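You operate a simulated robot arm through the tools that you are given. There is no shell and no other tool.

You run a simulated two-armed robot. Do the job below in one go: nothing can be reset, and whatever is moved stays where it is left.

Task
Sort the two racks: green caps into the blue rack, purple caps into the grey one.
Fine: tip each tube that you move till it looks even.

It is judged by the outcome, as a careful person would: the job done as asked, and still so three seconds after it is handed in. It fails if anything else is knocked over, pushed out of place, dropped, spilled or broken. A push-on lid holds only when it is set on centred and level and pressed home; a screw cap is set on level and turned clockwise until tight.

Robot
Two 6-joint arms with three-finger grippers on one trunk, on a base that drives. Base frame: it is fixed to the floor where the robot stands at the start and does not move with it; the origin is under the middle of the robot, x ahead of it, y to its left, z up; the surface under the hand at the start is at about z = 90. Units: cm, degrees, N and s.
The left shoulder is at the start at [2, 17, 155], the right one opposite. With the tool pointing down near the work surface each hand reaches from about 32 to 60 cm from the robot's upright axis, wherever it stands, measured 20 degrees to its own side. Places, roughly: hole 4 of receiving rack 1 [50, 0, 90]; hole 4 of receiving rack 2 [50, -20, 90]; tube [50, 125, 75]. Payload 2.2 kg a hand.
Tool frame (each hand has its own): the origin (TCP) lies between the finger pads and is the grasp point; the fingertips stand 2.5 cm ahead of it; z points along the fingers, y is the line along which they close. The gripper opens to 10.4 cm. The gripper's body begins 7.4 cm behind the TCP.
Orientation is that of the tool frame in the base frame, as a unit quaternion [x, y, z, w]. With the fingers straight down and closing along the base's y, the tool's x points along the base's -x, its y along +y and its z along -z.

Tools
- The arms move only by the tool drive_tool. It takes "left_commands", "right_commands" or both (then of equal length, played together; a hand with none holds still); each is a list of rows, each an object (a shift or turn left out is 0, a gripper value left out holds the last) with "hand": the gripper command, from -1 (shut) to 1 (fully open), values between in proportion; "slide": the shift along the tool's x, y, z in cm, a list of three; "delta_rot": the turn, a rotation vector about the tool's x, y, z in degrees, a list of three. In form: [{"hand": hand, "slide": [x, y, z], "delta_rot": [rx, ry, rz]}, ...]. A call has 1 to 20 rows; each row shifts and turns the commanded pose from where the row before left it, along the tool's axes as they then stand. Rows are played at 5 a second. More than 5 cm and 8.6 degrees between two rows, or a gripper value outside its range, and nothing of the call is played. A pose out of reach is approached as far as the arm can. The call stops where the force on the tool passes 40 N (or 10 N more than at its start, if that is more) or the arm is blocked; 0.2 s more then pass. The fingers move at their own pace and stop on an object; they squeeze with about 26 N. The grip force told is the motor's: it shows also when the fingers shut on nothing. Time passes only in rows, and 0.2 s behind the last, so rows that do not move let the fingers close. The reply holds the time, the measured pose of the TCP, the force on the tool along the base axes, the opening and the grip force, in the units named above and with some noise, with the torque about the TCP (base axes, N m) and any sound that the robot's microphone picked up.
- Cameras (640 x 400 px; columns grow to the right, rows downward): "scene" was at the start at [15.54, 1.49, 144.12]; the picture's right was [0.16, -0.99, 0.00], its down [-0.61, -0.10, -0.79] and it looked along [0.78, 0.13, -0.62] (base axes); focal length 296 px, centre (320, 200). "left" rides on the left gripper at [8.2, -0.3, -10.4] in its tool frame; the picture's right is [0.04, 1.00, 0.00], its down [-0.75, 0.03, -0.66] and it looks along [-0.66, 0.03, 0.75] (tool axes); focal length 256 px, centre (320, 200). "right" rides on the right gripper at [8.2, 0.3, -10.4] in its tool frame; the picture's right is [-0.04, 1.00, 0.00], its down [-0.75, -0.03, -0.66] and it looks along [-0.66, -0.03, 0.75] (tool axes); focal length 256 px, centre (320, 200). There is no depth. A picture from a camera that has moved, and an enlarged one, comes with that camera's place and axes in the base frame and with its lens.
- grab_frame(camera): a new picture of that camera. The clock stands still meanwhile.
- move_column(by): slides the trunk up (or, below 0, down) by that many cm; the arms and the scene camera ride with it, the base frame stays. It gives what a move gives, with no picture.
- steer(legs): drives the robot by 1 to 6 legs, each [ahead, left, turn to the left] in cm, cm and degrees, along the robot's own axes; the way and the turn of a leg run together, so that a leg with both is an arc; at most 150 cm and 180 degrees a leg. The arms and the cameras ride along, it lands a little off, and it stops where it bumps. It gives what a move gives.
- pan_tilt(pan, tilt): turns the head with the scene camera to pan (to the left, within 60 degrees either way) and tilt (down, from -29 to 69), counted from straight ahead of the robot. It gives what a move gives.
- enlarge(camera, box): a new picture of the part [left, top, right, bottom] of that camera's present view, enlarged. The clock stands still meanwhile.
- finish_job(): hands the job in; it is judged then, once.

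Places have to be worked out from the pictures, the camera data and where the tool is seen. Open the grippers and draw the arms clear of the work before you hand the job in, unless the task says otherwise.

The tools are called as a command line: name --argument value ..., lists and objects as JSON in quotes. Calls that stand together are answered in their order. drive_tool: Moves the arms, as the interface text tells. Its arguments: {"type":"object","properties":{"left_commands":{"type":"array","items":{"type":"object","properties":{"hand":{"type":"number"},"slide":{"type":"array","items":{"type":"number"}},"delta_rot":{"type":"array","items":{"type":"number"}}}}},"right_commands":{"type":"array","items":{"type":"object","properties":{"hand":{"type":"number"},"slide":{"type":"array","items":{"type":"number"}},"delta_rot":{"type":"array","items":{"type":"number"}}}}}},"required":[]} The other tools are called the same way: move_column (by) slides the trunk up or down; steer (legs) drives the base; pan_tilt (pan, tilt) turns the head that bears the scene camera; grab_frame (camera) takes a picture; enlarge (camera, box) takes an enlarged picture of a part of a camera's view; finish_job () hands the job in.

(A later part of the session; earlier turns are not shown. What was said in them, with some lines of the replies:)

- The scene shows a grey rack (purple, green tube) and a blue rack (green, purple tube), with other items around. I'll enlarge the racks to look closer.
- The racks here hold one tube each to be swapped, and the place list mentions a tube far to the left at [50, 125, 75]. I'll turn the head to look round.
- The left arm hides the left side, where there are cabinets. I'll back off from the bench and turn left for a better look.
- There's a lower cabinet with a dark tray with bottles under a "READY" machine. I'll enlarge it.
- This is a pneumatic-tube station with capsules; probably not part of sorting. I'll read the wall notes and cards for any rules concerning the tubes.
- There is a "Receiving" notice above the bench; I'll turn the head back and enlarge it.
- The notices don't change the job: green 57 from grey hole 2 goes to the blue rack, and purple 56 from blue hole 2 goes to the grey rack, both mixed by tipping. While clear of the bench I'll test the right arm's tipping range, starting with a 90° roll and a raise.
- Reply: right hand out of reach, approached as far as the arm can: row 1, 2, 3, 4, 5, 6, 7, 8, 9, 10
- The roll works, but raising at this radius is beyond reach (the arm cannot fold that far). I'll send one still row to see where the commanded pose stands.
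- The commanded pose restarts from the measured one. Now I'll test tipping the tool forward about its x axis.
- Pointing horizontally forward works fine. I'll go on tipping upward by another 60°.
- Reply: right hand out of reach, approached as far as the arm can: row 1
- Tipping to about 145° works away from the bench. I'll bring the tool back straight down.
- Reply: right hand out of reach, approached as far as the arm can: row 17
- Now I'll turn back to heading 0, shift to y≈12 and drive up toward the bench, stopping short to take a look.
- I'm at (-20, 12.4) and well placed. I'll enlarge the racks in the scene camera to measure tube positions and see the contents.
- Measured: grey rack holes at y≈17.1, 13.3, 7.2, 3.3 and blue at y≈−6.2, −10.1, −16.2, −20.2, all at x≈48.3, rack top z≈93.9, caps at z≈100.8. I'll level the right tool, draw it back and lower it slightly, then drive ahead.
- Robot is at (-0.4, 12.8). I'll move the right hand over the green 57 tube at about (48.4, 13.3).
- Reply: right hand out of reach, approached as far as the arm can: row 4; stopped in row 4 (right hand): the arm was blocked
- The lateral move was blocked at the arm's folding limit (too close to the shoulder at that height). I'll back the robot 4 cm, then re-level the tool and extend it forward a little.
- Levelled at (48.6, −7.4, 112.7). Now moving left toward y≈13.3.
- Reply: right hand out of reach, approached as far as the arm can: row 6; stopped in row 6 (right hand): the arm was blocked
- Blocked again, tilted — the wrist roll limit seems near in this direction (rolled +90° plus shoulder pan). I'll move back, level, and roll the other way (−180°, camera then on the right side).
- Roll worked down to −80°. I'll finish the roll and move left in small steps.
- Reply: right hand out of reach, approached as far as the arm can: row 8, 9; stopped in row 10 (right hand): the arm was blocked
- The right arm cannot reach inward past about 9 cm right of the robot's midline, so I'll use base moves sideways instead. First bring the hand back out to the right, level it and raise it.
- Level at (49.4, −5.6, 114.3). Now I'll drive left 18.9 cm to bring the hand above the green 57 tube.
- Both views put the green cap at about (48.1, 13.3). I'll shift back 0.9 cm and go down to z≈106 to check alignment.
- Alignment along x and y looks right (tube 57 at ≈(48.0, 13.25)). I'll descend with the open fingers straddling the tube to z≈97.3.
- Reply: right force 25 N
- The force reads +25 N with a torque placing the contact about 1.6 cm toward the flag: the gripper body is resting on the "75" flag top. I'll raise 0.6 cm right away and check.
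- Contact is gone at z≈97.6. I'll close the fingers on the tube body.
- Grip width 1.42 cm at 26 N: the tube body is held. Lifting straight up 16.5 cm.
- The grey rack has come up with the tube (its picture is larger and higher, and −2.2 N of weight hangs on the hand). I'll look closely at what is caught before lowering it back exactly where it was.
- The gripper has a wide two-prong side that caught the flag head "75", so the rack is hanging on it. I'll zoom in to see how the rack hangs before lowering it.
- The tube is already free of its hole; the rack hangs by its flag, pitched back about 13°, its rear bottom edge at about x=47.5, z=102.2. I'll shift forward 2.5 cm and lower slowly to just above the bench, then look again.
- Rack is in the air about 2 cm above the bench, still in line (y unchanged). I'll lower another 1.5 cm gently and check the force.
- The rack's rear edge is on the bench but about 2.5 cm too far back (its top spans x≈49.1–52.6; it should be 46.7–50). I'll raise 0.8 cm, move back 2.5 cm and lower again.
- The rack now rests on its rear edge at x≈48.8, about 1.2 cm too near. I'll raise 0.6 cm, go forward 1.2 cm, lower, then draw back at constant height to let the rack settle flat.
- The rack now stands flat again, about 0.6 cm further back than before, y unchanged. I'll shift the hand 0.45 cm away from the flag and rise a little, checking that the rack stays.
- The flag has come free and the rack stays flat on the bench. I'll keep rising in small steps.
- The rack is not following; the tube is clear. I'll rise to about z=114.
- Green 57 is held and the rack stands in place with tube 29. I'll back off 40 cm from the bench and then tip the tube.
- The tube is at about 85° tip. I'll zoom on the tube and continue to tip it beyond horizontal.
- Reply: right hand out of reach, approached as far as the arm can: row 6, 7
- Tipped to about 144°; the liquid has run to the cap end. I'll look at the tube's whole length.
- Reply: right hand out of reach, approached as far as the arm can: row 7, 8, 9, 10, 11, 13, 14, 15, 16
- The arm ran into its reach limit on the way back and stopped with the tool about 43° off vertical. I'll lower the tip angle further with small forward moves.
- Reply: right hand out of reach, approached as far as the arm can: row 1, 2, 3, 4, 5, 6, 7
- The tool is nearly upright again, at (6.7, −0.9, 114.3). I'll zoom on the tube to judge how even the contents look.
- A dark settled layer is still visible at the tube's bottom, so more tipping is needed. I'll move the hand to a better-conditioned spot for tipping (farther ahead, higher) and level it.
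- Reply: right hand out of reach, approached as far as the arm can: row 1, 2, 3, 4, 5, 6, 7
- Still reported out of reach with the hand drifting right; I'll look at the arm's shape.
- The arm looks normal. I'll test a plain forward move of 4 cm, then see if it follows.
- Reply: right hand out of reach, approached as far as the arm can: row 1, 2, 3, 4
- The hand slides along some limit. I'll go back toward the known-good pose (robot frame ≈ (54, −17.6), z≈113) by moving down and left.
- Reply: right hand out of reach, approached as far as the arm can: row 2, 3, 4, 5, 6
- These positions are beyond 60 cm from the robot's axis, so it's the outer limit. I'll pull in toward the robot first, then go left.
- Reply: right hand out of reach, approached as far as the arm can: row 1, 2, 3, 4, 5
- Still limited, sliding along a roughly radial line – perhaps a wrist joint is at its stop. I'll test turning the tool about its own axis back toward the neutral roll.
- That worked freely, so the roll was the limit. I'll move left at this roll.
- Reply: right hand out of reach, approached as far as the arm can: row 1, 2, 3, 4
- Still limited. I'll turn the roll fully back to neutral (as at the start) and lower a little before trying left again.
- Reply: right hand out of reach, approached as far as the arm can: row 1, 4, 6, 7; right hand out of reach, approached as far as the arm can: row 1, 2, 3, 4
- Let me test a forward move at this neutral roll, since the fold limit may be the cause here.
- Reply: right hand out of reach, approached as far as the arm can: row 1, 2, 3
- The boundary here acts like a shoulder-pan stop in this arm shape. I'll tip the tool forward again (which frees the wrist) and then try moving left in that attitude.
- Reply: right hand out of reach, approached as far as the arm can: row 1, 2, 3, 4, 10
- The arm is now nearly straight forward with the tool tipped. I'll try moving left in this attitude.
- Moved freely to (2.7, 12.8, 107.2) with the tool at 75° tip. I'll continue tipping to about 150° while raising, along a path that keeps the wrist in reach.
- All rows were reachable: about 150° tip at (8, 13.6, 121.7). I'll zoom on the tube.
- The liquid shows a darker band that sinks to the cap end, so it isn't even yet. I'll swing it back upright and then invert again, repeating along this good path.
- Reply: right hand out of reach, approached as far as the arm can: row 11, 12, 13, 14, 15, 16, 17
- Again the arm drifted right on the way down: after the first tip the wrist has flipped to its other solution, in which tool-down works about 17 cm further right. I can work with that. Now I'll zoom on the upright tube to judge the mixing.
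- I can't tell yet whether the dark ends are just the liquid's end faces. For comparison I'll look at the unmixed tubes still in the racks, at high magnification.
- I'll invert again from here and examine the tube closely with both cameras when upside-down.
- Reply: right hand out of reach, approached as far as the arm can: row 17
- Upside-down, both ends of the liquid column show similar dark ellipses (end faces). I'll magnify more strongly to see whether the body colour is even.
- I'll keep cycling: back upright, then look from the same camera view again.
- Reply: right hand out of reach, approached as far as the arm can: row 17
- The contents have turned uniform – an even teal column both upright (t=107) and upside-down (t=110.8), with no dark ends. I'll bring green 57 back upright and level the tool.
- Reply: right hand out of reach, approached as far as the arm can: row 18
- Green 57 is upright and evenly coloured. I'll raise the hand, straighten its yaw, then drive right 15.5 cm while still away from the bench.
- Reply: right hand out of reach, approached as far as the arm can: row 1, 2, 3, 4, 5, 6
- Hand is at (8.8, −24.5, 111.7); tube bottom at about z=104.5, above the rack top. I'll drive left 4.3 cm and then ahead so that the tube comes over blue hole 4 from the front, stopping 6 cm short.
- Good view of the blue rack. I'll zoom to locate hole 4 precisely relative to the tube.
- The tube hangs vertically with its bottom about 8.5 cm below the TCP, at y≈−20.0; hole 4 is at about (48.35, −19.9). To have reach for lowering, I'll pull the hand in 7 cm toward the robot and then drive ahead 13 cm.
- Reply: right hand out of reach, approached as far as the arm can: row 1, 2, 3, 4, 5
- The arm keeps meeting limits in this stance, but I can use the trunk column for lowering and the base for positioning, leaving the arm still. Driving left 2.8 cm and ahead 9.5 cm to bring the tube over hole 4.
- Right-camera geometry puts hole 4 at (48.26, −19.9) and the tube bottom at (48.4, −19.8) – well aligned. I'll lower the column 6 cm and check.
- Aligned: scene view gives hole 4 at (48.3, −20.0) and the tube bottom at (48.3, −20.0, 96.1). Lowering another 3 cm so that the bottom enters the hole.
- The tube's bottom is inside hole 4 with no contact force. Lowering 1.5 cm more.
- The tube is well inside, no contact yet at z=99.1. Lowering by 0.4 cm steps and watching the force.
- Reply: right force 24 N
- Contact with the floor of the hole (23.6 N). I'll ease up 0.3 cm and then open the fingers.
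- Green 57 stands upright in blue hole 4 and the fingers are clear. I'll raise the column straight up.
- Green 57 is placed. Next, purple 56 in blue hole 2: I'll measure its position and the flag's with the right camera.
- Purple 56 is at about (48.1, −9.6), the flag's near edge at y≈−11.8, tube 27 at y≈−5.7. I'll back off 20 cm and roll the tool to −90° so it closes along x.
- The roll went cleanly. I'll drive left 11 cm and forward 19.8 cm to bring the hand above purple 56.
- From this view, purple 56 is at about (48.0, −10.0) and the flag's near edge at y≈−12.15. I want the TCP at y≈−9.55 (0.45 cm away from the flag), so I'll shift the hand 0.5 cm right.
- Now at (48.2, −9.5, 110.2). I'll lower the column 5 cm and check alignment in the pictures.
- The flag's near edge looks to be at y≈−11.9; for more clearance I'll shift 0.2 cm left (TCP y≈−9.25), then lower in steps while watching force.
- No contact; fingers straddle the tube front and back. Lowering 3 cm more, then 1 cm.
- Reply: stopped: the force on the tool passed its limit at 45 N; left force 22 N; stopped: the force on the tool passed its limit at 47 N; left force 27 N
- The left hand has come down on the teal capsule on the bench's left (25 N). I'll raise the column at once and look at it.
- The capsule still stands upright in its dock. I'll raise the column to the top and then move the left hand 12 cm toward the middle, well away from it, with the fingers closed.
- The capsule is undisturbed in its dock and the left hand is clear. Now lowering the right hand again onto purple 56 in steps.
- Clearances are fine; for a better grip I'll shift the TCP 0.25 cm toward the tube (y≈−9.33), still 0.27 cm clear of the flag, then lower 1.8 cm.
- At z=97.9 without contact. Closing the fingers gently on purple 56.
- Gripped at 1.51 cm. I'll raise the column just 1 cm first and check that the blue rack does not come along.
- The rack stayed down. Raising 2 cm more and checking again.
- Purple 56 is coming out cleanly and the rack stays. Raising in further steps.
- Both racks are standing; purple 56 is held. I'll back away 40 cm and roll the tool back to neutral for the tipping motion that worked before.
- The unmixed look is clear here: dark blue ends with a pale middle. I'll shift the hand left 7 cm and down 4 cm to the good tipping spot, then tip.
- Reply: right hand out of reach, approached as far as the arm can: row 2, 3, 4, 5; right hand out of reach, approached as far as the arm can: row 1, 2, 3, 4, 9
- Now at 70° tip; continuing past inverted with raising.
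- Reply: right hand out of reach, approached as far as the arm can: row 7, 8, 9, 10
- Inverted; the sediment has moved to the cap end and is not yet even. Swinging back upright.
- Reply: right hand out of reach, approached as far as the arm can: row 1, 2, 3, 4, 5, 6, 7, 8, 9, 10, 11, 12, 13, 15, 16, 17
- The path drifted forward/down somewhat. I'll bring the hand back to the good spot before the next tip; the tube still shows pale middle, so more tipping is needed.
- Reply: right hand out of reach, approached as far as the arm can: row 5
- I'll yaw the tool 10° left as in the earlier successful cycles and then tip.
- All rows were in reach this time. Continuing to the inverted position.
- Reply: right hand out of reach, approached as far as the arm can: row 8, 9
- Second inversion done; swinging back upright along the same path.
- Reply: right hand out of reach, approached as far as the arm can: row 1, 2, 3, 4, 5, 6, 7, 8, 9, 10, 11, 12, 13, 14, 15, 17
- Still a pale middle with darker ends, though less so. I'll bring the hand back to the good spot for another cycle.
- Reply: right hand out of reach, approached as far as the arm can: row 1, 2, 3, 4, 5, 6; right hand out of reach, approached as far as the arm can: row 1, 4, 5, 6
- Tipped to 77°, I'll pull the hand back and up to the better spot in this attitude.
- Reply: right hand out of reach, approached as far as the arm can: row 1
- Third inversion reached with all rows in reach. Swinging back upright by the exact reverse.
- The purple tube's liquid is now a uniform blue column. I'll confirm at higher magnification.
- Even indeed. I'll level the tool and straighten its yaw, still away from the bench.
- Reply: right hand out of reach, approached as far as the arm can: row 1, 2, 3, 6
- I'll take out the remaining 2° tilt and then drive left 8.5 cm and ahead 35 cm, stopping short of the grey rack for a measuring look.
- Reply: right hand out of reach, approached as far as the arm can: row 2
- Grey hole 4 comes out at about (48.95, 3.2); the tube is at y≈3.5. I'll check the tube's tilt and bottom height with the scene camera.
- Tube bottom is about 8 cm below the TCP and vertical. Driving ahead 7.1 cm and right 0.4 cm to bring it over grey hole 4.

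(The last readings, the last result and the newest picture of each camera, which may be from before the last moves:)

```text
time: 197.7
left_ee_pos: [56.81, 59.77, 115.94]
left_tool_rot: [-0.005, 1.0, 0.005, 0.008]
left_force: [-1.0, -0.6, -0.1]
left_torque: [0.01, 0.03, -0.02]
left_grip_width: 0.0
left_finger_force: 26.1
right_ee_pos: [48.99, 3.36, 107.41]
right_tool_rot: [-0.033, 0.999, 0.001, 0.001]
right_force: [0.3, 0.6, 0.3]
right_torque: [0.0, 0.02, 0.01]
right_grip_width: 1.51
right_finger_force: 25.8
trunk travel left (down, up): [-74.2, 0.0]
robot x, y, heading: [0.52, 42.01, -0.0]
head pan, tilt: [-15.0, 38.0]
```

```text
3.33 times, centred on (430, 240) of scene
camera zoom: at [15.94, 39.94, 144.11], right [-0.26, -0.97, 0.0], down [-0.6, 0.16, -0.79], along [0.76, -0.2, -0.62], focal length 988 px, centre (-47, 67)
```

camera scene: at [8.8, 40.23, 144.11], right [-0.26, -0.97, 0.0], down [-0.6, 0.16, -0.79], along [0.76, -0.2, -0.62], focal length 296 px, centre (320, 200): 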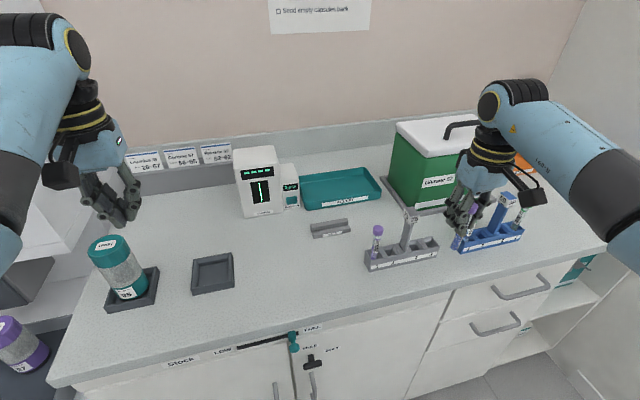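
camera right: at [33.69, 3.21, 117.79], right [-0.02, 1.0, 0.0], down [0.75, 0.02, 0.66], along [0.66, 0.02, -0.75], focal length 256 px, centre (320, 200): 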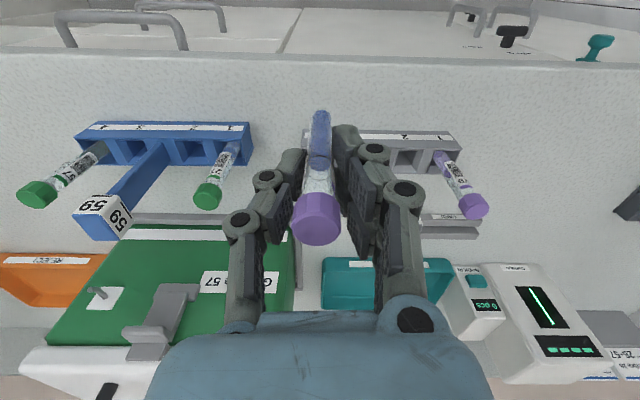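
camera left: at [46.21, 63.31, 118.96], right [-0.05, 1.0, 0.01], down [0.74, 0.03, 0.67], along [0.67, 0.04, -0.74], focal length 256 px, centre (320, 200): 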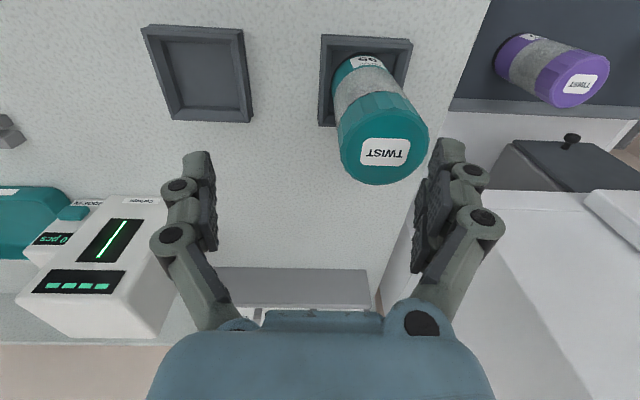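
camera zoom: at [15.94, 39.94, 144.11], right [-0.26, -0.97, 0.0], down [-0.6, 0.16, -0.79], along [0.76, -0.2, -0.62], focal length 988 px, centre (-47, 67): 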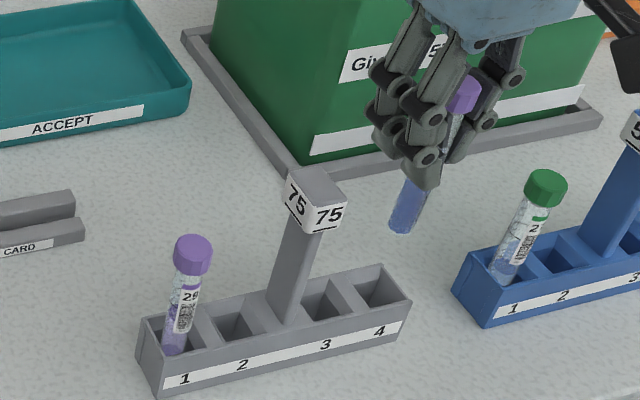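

Alignment over grey hole 4 looks good (tube bottom ≈(48.8, 3.2), hole ≈(48.85, 3.23)). Before lowering, I'll move the left hand another 4 cm away from the capsule.

drive_tool --left_commands '[{"slide": [0, -1.5, 0]}, {"slide": [0, -1.5, 0]}, {"slide": [0, -1, 0]}, {"slide": [0, 0, 0]}]'

move_column --by -4.5

enlarge --camera "right" --box '[260, 40, 460, 180]'

enlarge --camera "scene" --box '[340, 170, 520, 290]'

```text
time: 198.7
left_ee_pos: [56.84, 55.57, 115.68]
left_tool_rot: [-0.004, 1.0, 0.005, 0.008]
left_force: [0.2, -1.1, 0.5]
left_torque: [-0.02, 0.0, 0.01]
left_grip_width: 0.0
left_finger_force: 25.5
right_ee_pos: [49.01, 3.2, 107.48]
right_tool_rot: [-0.033, 0.999, 0.002, 0.001]
right_force: [1.0, -0.5, -0.2]
right_torque: [-0.03, 0.02, -0.03]
right_grip_width: 1.53
right_finger_force: 26.0
trunk travel left (down, up): [-74.2, 0.0]
robot x, y, heading: [0.37, 42.21, 0.0]
head pan, tilt: [-15.0, 38.0]
```

```text
time: 199.6
left_ee_pos: [56.78, 55.79, 111.35]
left_tool_rot: [-0.004, 1.0, 0.006, 0.009]
left_force: [0.7, 0.4, -0.5]
left_torque: [0.01, -0.04, 0.02]
left_grip_width: 0.03
left_finger_force: 26.5
right_ee_pos: [48.96, 3.22, 102.97]
right_tool_rot: [-0.032, 0.999, 0.002, 0.001]
right_force: [-0.8, -0.9, -0.4]
right_torque: [0.05, -0.01, -0.02]
right_grip_width: 1.51
right_finger_force: 25.2
trunk travel left (down, up): [-69.7, 4.5]
robot x, y, heading: [0.16, 42.46, 0.2]
head pan, tilt: [-15.0, 38.0]
```

```text
2.86 times, centred on (360, 110) of right
camera zoom: at [40.76, 2.87, 113.33], right [-0.02, 1.0, 0.0], down [0.75, 0.02, 0.66], along [0.66, 0.02, -0.75], focal length 731 px, centre (206, 457)
```

zoom: 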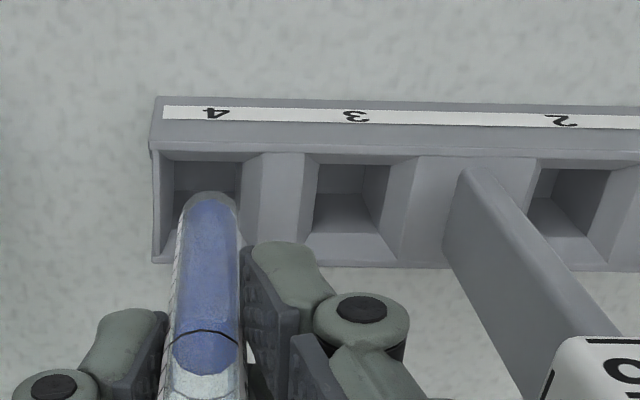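

```text
3.33 times, centred on (430, 230) of scene
camera zoom: at [15.85, 39.9, 139.61], right [-0.26, -0.97, 0.0], down [-0.6, 0.16, -0.79], along [0.76, -0.2, -0.62], focal length 988 px, centre (-47, 100)
```

zoom: 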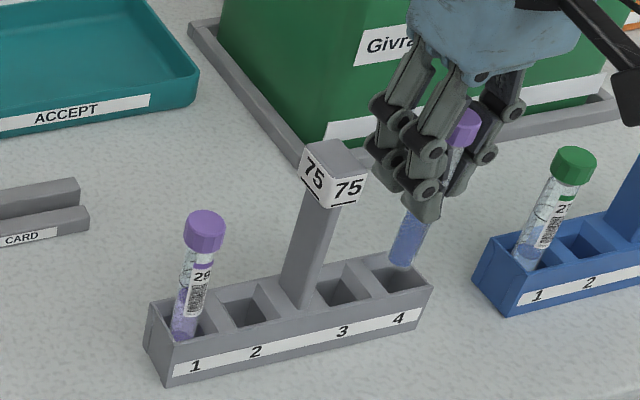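

Aligned. Lowering 2 cm so the bottom enters the hole.

move_column --by -2

enlarge --camera "right" --box '[260, 40, 460, 180]'

enlarge --camera "scene" --box '[340, 160, 520, 280]'

```text
time: 200.2
left_ee_pos: [56.82, 55.74, 109.25]
left_tool_rot: [-0.003, 1.0, 0.005, 0.009]
left_force: [0.7, 0.1, 1.1]
left_torque: [0.0, -0.04, -0.01]
left_grip_width: 0.0
left_finger_force: 25.9
right_ee_pos: [48.94, 3.24, 101.02]
right_tool_rot: [-0.032, 0.999, 0.002, 0.001]
right_force: [0.1, -0.4, 0.8]
right_torque: [-0.04, -0.01, 0.0]
right_grip_width: 1.53
right_finger_force: 26.3
trunk travel left (down, up): [-67.7, 6.5]
robot x, y, heading: [0.56, 42.11, 0.4]
head pan, tilt: [-15.0, 38.0]
```

```text
2.86 times, centred on (360, 110) of right
camera zoom: at [40.76, 2.88, 111.32], right [-0.02, 1.0, 0.0], down [0.75, 0.02, 0.66], along [0.66, 0.02, -0.75], focal length 731 px, centre (206, 457)
```

zoom: 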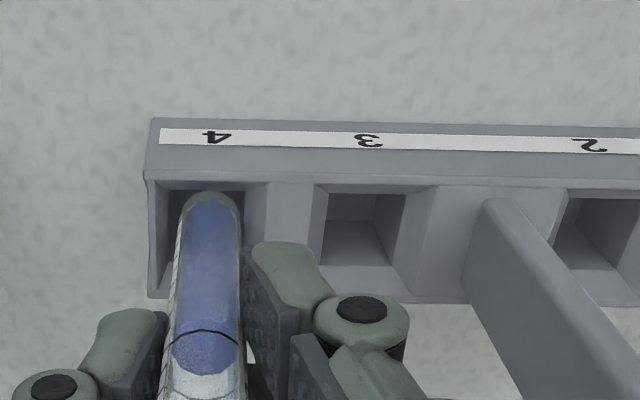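

```text
3.33 times, centred on (430, 220) of scene
camera zoom: at [15.87, 39.9, 137.6], right [-0.26, -0.97, 0.0], down [-0.6, 0.16, -0.79], along [0.76, -0.2, -0.62], focal length 988 px, centre (-47, 133)
```

zoom: 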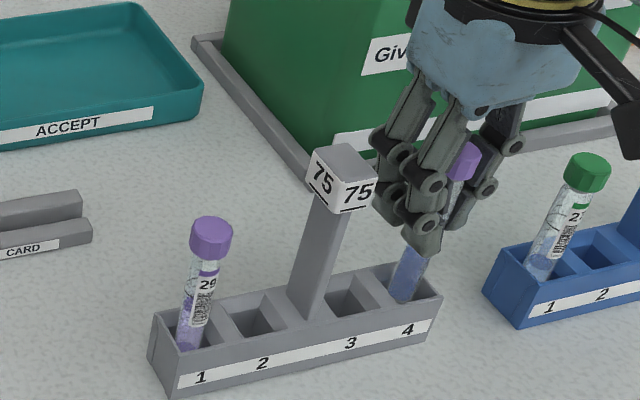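

The tube is entering hole 4 with no contact. Lowering 1.5 cm, then small steps while watching the force.

move_column --by -1.5

move_column --by -0.4

move_column --by -0.3

```text
time: 200.9
left_ee_pos: [56.62, 55.69, 107.72]
left_tool_rot: [-0.003, 1.0, 0.005, 0.008]
left_force: [-0.3, 0.3, 0.2]
left_torque: [0.0, 0.01, 0.04]
left_grip_width: 0.0
left_finger_force: 26.2
right_ee_pos: [48.94, 3.25, 99.44]
right_tool_rot: [-0.032, 0.999, 0.002, 0.001]
right_force: [-0.1, 0.2, -0.9]
right_torque: [0.02, -0.02, -0.01]
right_grip_width: 1.52
right_finger_force: 25.6
trunk travel left (down, up): [-66.2, 8.0]
robot x, y, heading: [0.43, 42.05, 0.3]
head pan, tilt: [-15.0, 38.0]
```

```text
time: 201.4
left_ee_pos: [56.86, 55.67, 107.4]
left_tool_rot: [-0.004, 1.0, 0.005, 0.008]
left_force: [0.5, -0.4, 0.6]
left_torque: [0.02, 0.0, 0.0]
left_grip_width: 0.0
left_finger_force: 26.1
right_ee_pos: [48.87, 3.23, 98.99]
right_tool_rot: [-0.031, 1.0, 0.001, 0.001]
right_force: [-0.6, 0.0, -0.6]
right_torque: [-0.01, 0.01, -0.01]
right_grip_width: 1.51
right_finger_force: 26.1
trunk travel left (down, up): [-65.8, 8.4]
robot x, y, heading: [0.94, 41.71, 0.4]
head pan, tilt: [-15.0, 38.0]
```

```text
time: 201.9
left_ee_pos: [56.75, 55.67, 107.04]
left_tool_rot: [-0.003, 1.0, 0.006, 0.008]
left_force: [1.5, -0.7, 0.3]
left_torque: [0.01, -0.03, -0.01]
left_grip_width: 0.02
left_finger_force: 25.8
right_ee_pos: [48.87, 3.2, 98.68]
right_tool_rot: [-0.032, 0.999, 0.001, 0.0]
right_force: [0.2, -0.5, 0.6]
right_torque: [0.01, -0.01, 0.01]
right_grip_width: 1.53
right_finger_force: 26.3
trunk travel left (down, up): [-65.5, 8.7]
robot x, y, heading: [0.45, 42.46, 0.3]
head pan, tilt: [-15.0, 38.0]
```

No floor contact yet at z=98.7. Continuing in 0.3 cm steps.

move_column --by -0.3

move_column --by -0.2

enlarge --camera "right" --box '[260, 40, 460, 180]'

```text
time: 202.4
left_ee_pos: [56.73, 55.67, 106.79]
left_tool_rot: [-0.003, 1.0, 0.005, 0.009]
left_force: [-0.5, 0.5, -0.3]
left_torque: [0.03, 0.05, 0.01]
left_grip_width: 0.0
left_finger_force: 26.6
right_ee_pos: [48.95, 3.28, 98.55]
right_tool_rot: [-0.032, 0.999, 0.001, 0.001]
right_force: [-2.2, -0.7, 9.1]
right_torque: [-0.02, 0.21, 0.01]
right_grip_width: 1.5
right_finger_force: 25.6
trunk travel left (down, up): [-65.2, 9.0]
robot x, y, heading: [0.41, 42.07, 0.4]
head pan, tilt: [-15.0, 38.0]
```

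```text
time: 203.0
left_ee_pos: [56.55, 55.7, 106.63]
left_tool_rot: [-0.004, 1.0, 0.005, 0.009]
left_force: [0.0, 0.1, -0.6]
left_torque: [0.02, -0.02, 0.01]
left_grip_width: 0.01
left_finger_force: 25.7
right_ee_pos: [48.95, 3.25, 98.57]
right_tool_rot: [-0.032, 0.999, 0.0, 0.003]
right_force: [-0.7, 0.7, 24.8]
right_torque: [-0.03, 0.2, 0.01]
right_grip_width: 1.49
right_finger_force: 26.0
trunk travel left (down, up): [-65.0, 9.2]
robot x, y, heading: [0.63, 42.11, 0.2]
head pan, tilt: [-15.0, 38.0]
```

```text
2.86 times, centred on (360, 110) of right
camera zoom: at [40.71, 2.97, 108.85], right [-0.02, 1.0, 0.0], down [0.75, 0.02, 0.66], along [0.66, 0.02, -0.75], focal length 731 px, centre (206, 457)
```

zoom: 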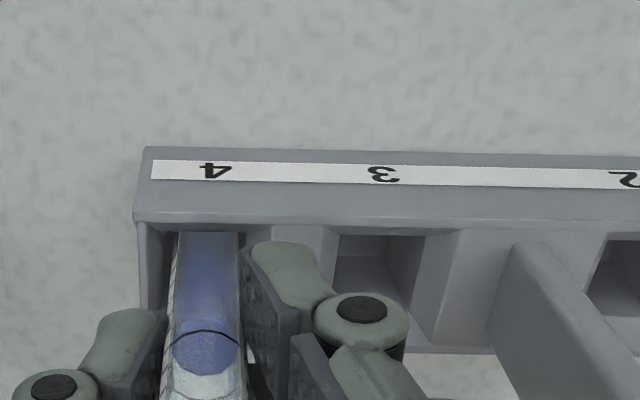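

Floor contact (9 → 25 N). I'll ease up 0.25 cm and open the fingers partway.

move_column --by 0.25

drive_tool --right_commands '[{"hand": -0.6}, {"hand": -0.4}, {"hand": -0.2}, {"hand": -0.2}, {"hand": -0.2}]'

enlarge --camera "right" --box '[220, 60, 460, 260]'

enlarge --camera "scene" --box '[340, 150, 520, 270]'

```text
time: 203.5
left_ee_pos: [56.71, 55.71, 106.85]
left_tool_rot: [-0.004, 1.0, 0.006, 0.008]
left_force: [-0.3, -0.4, -0.3]
left_torque: [-0.01, 0.01, -0.01]
left_grip_width: 0.02
left_finger_force: 26.0
right_ee_pos: [49.01, 3.4, 98.47]
right_tool_rot: [-0.032, 0.999, 0.001, 0.002]
right_force: [3.2, -0.6, 13.1]
right_torque: [0.04, -0.21, 0.0]
right_grip_width: 1.52
right_finger_force: 26.1
trunk travel left (down, up): [-65.2, 9.0]
robot x, y, heading: [0.77, 41.9, 0.0]
head pan, tilt: [-15.0, 38.0]
```

```text
time: 204.7
left_ee_pos: [56.86, 55.49, 106.9]
left_tool_rot: [-0.003, 1.0, 0.007, 0.007]
left_force: [0.2, -0.5, 0.2]
left_torque: [0.01, -0.01, 0.0]
left_grip_width: 0.01
left_finger_force: 25.2
right_ee_pos: [48.98, 3.14, 98.37]
right_tool_rot: [-0.032, 0.999, 0.001, 0.001]
right_force: [0.2, -0.2, 0.3]
right_torque: [0.03, 0.02, 0.01]
right_grip_width: 4.17
right_finger_force: 0.1
trunk travel left (down, up): [-65.2, 9.0]
robot x, y, heading: [0.63, 41.9, 0.2]
head pan, tilt: [-15.0, 38.0]
```

```text
2.00 times, centred on (340, 160) of right
camera zoom: at [40.78, 2.86, 108.85], right [-0.02, 1.0, 0.0], down [0.75, 0.02, 0.66], along [0.66, 0.02, -0.75], focal length 512 px, centre (280, 280)
```

zoom: 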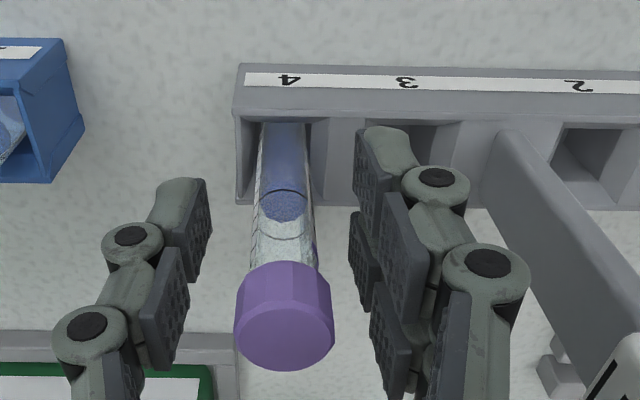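

```text
3.33 times, centred on (430, 210) of scene
camera zoom: at [15.91, 39.89, 135.14], right [-0.26, -0.97, 0.0], down [-0.6, 0.16, -0.79], along [0.76, -0.2, -0.62], focal length 988 px, centre (-47, 167)
```

zoom: 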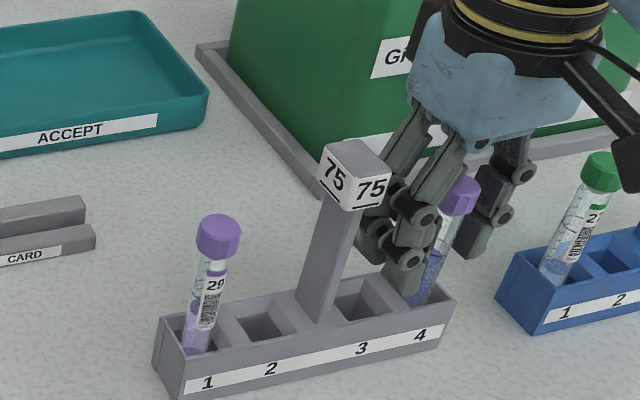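

Purple 56 stands upright in grey hole 4. Raising the column straight up in steps.

move_column --by 2

enlarge --camera "scene" --box '[340, 150, 520, 270]'

move_column --by 7

grab_frame --camera "scene"

grab_frame --camera "right"

```text
time: 205.4
left_ee_pos: [56.77, 55.7, 108.73]
left_tool_rot: [-0.003, 1.0, 0.006, 0.007]
left_force: [0.3, -0.2, 0.3]
left_torque: [0.04, 0.01, 0.0]
left_grip_width: 0.0
left_finger_force: 25.9
right_ee_pos: [48.95, 3.25, 100.46]
right_tool_rot: [-0.033, 0.999, 0.001, 0.002]
right_force: [-0.8, 0.2, 0.1]
right_torque: [-0.03, 0.03, 0.03]
right_grip_width: 4.15
right_finger_force: 0.1
trunk travel left (down, up): [-67.2, 7.0]
robot x, y, heading: [0.23, 42.08, 0.0]
head pan, tilt: [-15.0, 38.0]
```

```text
3.33 times, centred on (430, 210) of scene
camera zoom: at [15.93, 39.89, 137.15], right [-0.26, -0.97, 0.0], down [-0.6, 0.16, -0.79], along [0.76, -0.2, -0.62], focal length 988 px, centre (-47, 167)
```

zoom: 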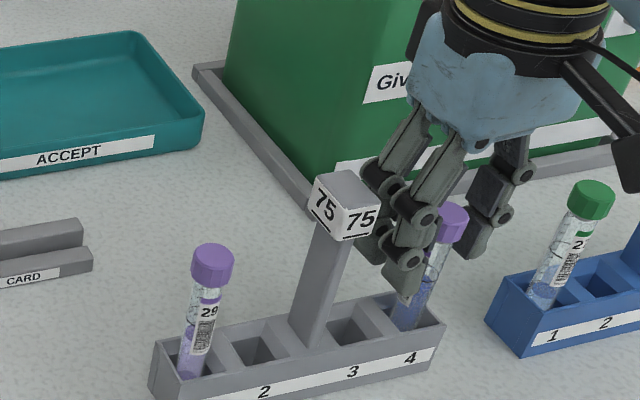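

```text
time: 206.4
left_ee_pos: [56.86, 55.6, 115.75]
left_tool_rot: [-0.004, 1.0, 0.005, 0.007]
left_force: [0.0, -0.1, -0.5]
left_torque: [0.02, -0.02, -0.02]
left_grip_width: 0.0
left_finger_force: 25.8
right_ee_pos: [48.94, 3.16, 107.47]
right_tool_rot: [-0.033, 0.999, 0.002, 0.001]
right_force: [-0.1, 0.5, -0.5]
right_torque: [0.0, 0.04, 0.03]
right_grip_width: 4.15
right_finger_force: 0.1
trunk travel left (down, up): [-74.2, 0.0]
robot x, y, heading: [0.55, 41.92, 0.2]
head pan, tilt: [-15.0, 38.0]
```

```text
taken
camera scene: at [15.91, 39.89, 144.1], right [-0.26, -0.97, 0.0], down [-0.6, 0.16, -0.79], along [0.76, -0.2, -0.62], focal length 296 px, centre (320, 200)
```

scene: 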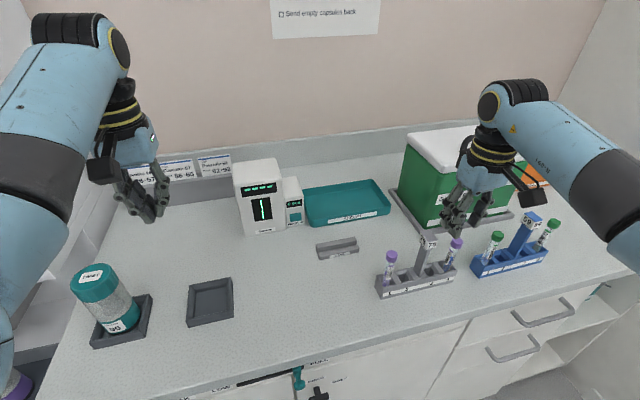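

```text
taken
camera right: at [40.79, 2.86, 117.77], right [-0.02, 1.0, 0.0], down [0.75, 0.02, 0.66], along [0.66, 0.02, -0.75], focal length 256 px, centre (320, 200)
```

right: 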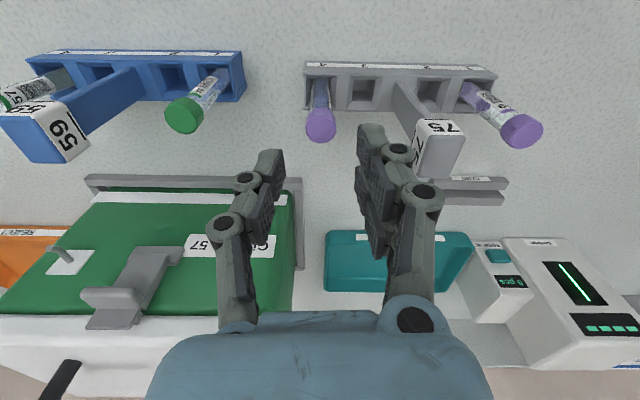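

Both tubes are placed. I'll check the other objects, especially the teal capsule that the left hand touched.

enlarge --camera "scene" --box '[60, 240, 260, 360]'

enlarge --camera "scene" --box '[360, 200, 580, 310]'

grab_frame --camera "left"

```text
3.20 times, centred on (160, 300) of scene
camera zoom: at [15.91, 39.89, 144.1], right [-0.26, -0.97, 0.0], down [-0.6, 0.16, -0.79], along [0.76, -0.2, -0.62], focal length 948 px, centre (832, -120)
```

zoom: 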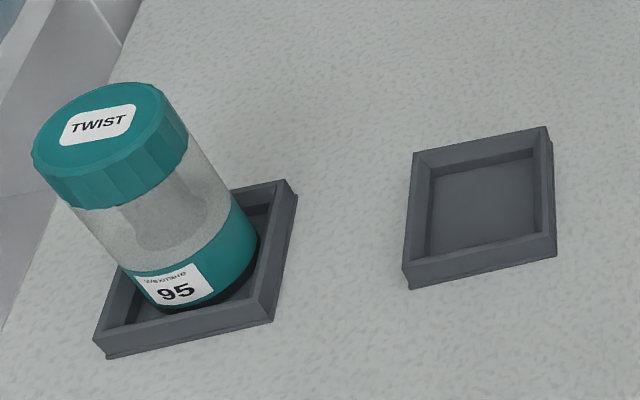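

```text
2.91 times, centred on (470, 255) of scene
camera zoom: at [15.91, 39.89, 144.1], right [-0.26, -0.97, 0.0], down [-0.6, 0.16, -0.79], along [0.76, -0.2, -0.62], focal length 862 px, centre (-116, 40)
```

zoom: 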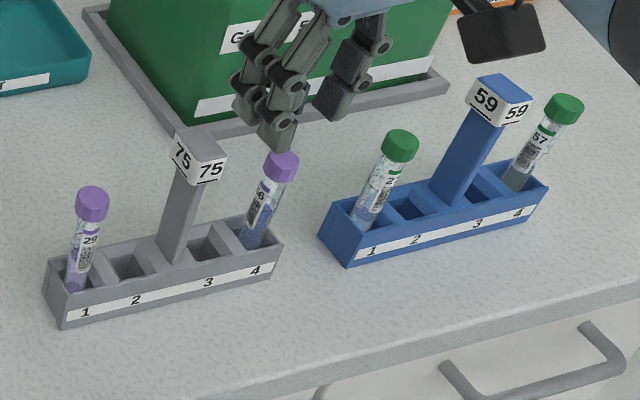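

```text
taken
camera left: at [48.55, 55.15, 125.94], right [-0.05, 1.0, 0.01], down [0.74, 0.03, 0.67], along [0.67, 0.04, -0.74], focal length 256 px, centre (320, 200)
```

left: 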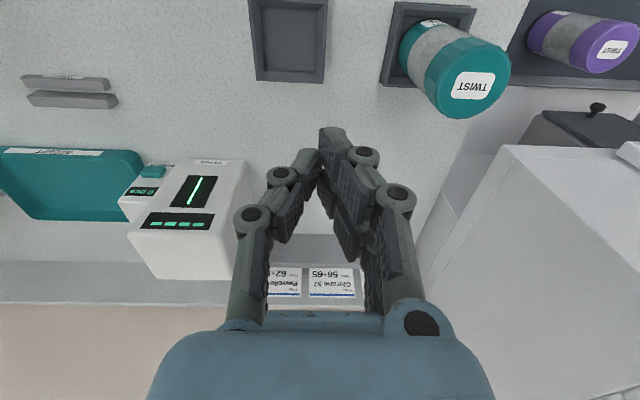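

Everything stands as it should: purple 29 and 56 in the grey rack, green 27 and 57 in the blue rack, capsule upright in its dock. I'll back the robot clear of the bench and then open both grippers.

steer --legs '[[-40, 0, 0]]'

drive_tool --left_commands '[{"hand": 0}, {"hand": 1}, {"hand": 1}, {"hand": 1}]' --right_commands '[{"hand": 0}, {"hand": 1}, {"hand": 1}, {"hand": 1}]'

grab_frame --camera "scene"

enlarge --camera "scene" --box '[300, 110, 480, 210]'

```text
time: 208.9
left_ee_pos: [16.31, 55.69, 115.71]
left_tool_rot: [-0.006, 1.0, 0.005, 0.009]
left_force: [-0.2, -0.3, -0.2]
left_torque: [-0.03, 0.0, -0.02]
left_grip_width: 0.0
left_finger_force: 25.8
right_ee_pos: [8.79, 3.19, 107.44]
right_tool_rot: [-0.034, 0.999, 0.002, 0.0]
right_force: [-1.2, -0.7, 0.6]
right_torque: [0.02, -0.03, -0.02]
right_grip_width: 4.14
right_finger_force: 0.1
trunk travel left (down, up): [-74.2, 0.0]
robot x, y, heading: [-40.33, 41.98, 0.1]
head pan, tilt: [-15.0, 38.0]
```

```text
time: 209.9
left_ee_pos: [16.43, 55.65, 115.68]
left_tool_rot: [-0.005, 1.0, 0.005, 0.007]
left_force: [-1.2, 0.1, 0.2]
left_torque: [0.0, -0.01, 0.0]
left_grip_width: 10.42
left_finger_force: 0.0
right_ee_pos: [8.69, 3.22, 107.51]
right_tool_rot: [-0.034, 0.999, 0.002, 0.0]
right_force: [0.3, 0.1, -0.1]
right_torque: [0.02, -0.02, -0.02]
right_grip_width: 10.38
right_finger_force: 0.0
trunk travel left (down, up): [-74.2, 0.0]
robot x, y, heading: [-39.59, 42.07, 0.4]
head pan, tilt: [-15.0, 38.0]
```

```text
taken
camera scene: at [-24.48, 39.76, 144.11], right [-0.25, -0.97, 0.0], down [-0.6, 0.16, -0.79], along [0.76, -0.2, -0.62], focal length 296 px, centre (320, 200)
```

scene: 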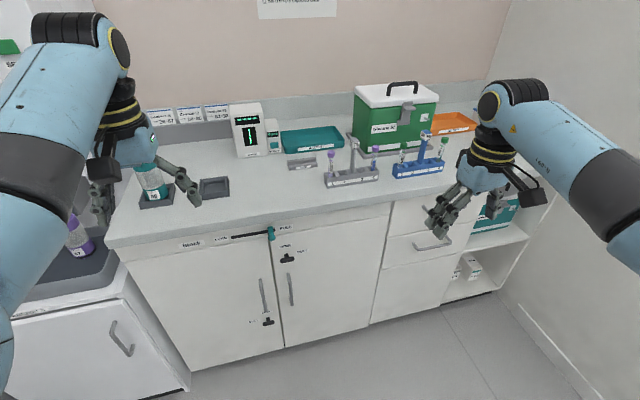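

```text
3.56 times, centred on (390, 160) of scene
camera zoom: at [-24.48, 39.76, 144.11], right [-0.25, -0.97, 0.0], down [-0.6, 0.16, -0.79], along [0.76, -0.2, -0.62], focal length 1054 px, centre (71, 342)
```

zoom: 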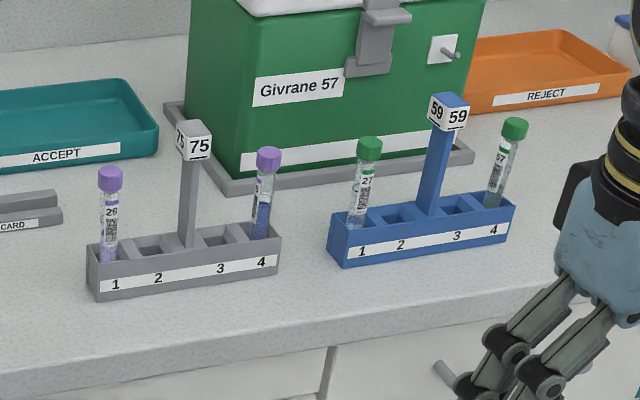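

Both grippers are open and clear. Grey rack: purple 29 and 56; blue rack: green 27 and 57; both moved tubes look even, and all else is standing. Handing the job in.

finish_job

```text
The job is handed in.
```

The two racks are sorted and I've handed the job in. Purple caps 29 and 56 are in the grey rack, and green caps 27 and 57 are in the blue rack.

I moved two tubes, and both went into hole 4 of their new rack. I tipped each one until the liquid was one even colour: four times for green 57, three for purple 56.

Three things did not go cleanly:

- **Grey rack:** when I lifted green 57, the gripper caught the rack's "75" flag and raised the whole rack, with tube 29 still in it. I set it back flat, but it now stands about 0.6 cm further from the bench edge than before. I left it there because nudging it risked tipping it.
- **Tube 29:** it stayed in its hole while the rack was lifted. I did not tip it, since I never took it out.
- **Teal capsule (95):** when I lowered the trunk, the left hand pressed on top of it with about 45 N. I backed off at once; it is still upright in its dock and looks undisturbed.

In the last pictures everything was standing, and I saw no spills. Both grippers are open and the arms are clear of the bench.
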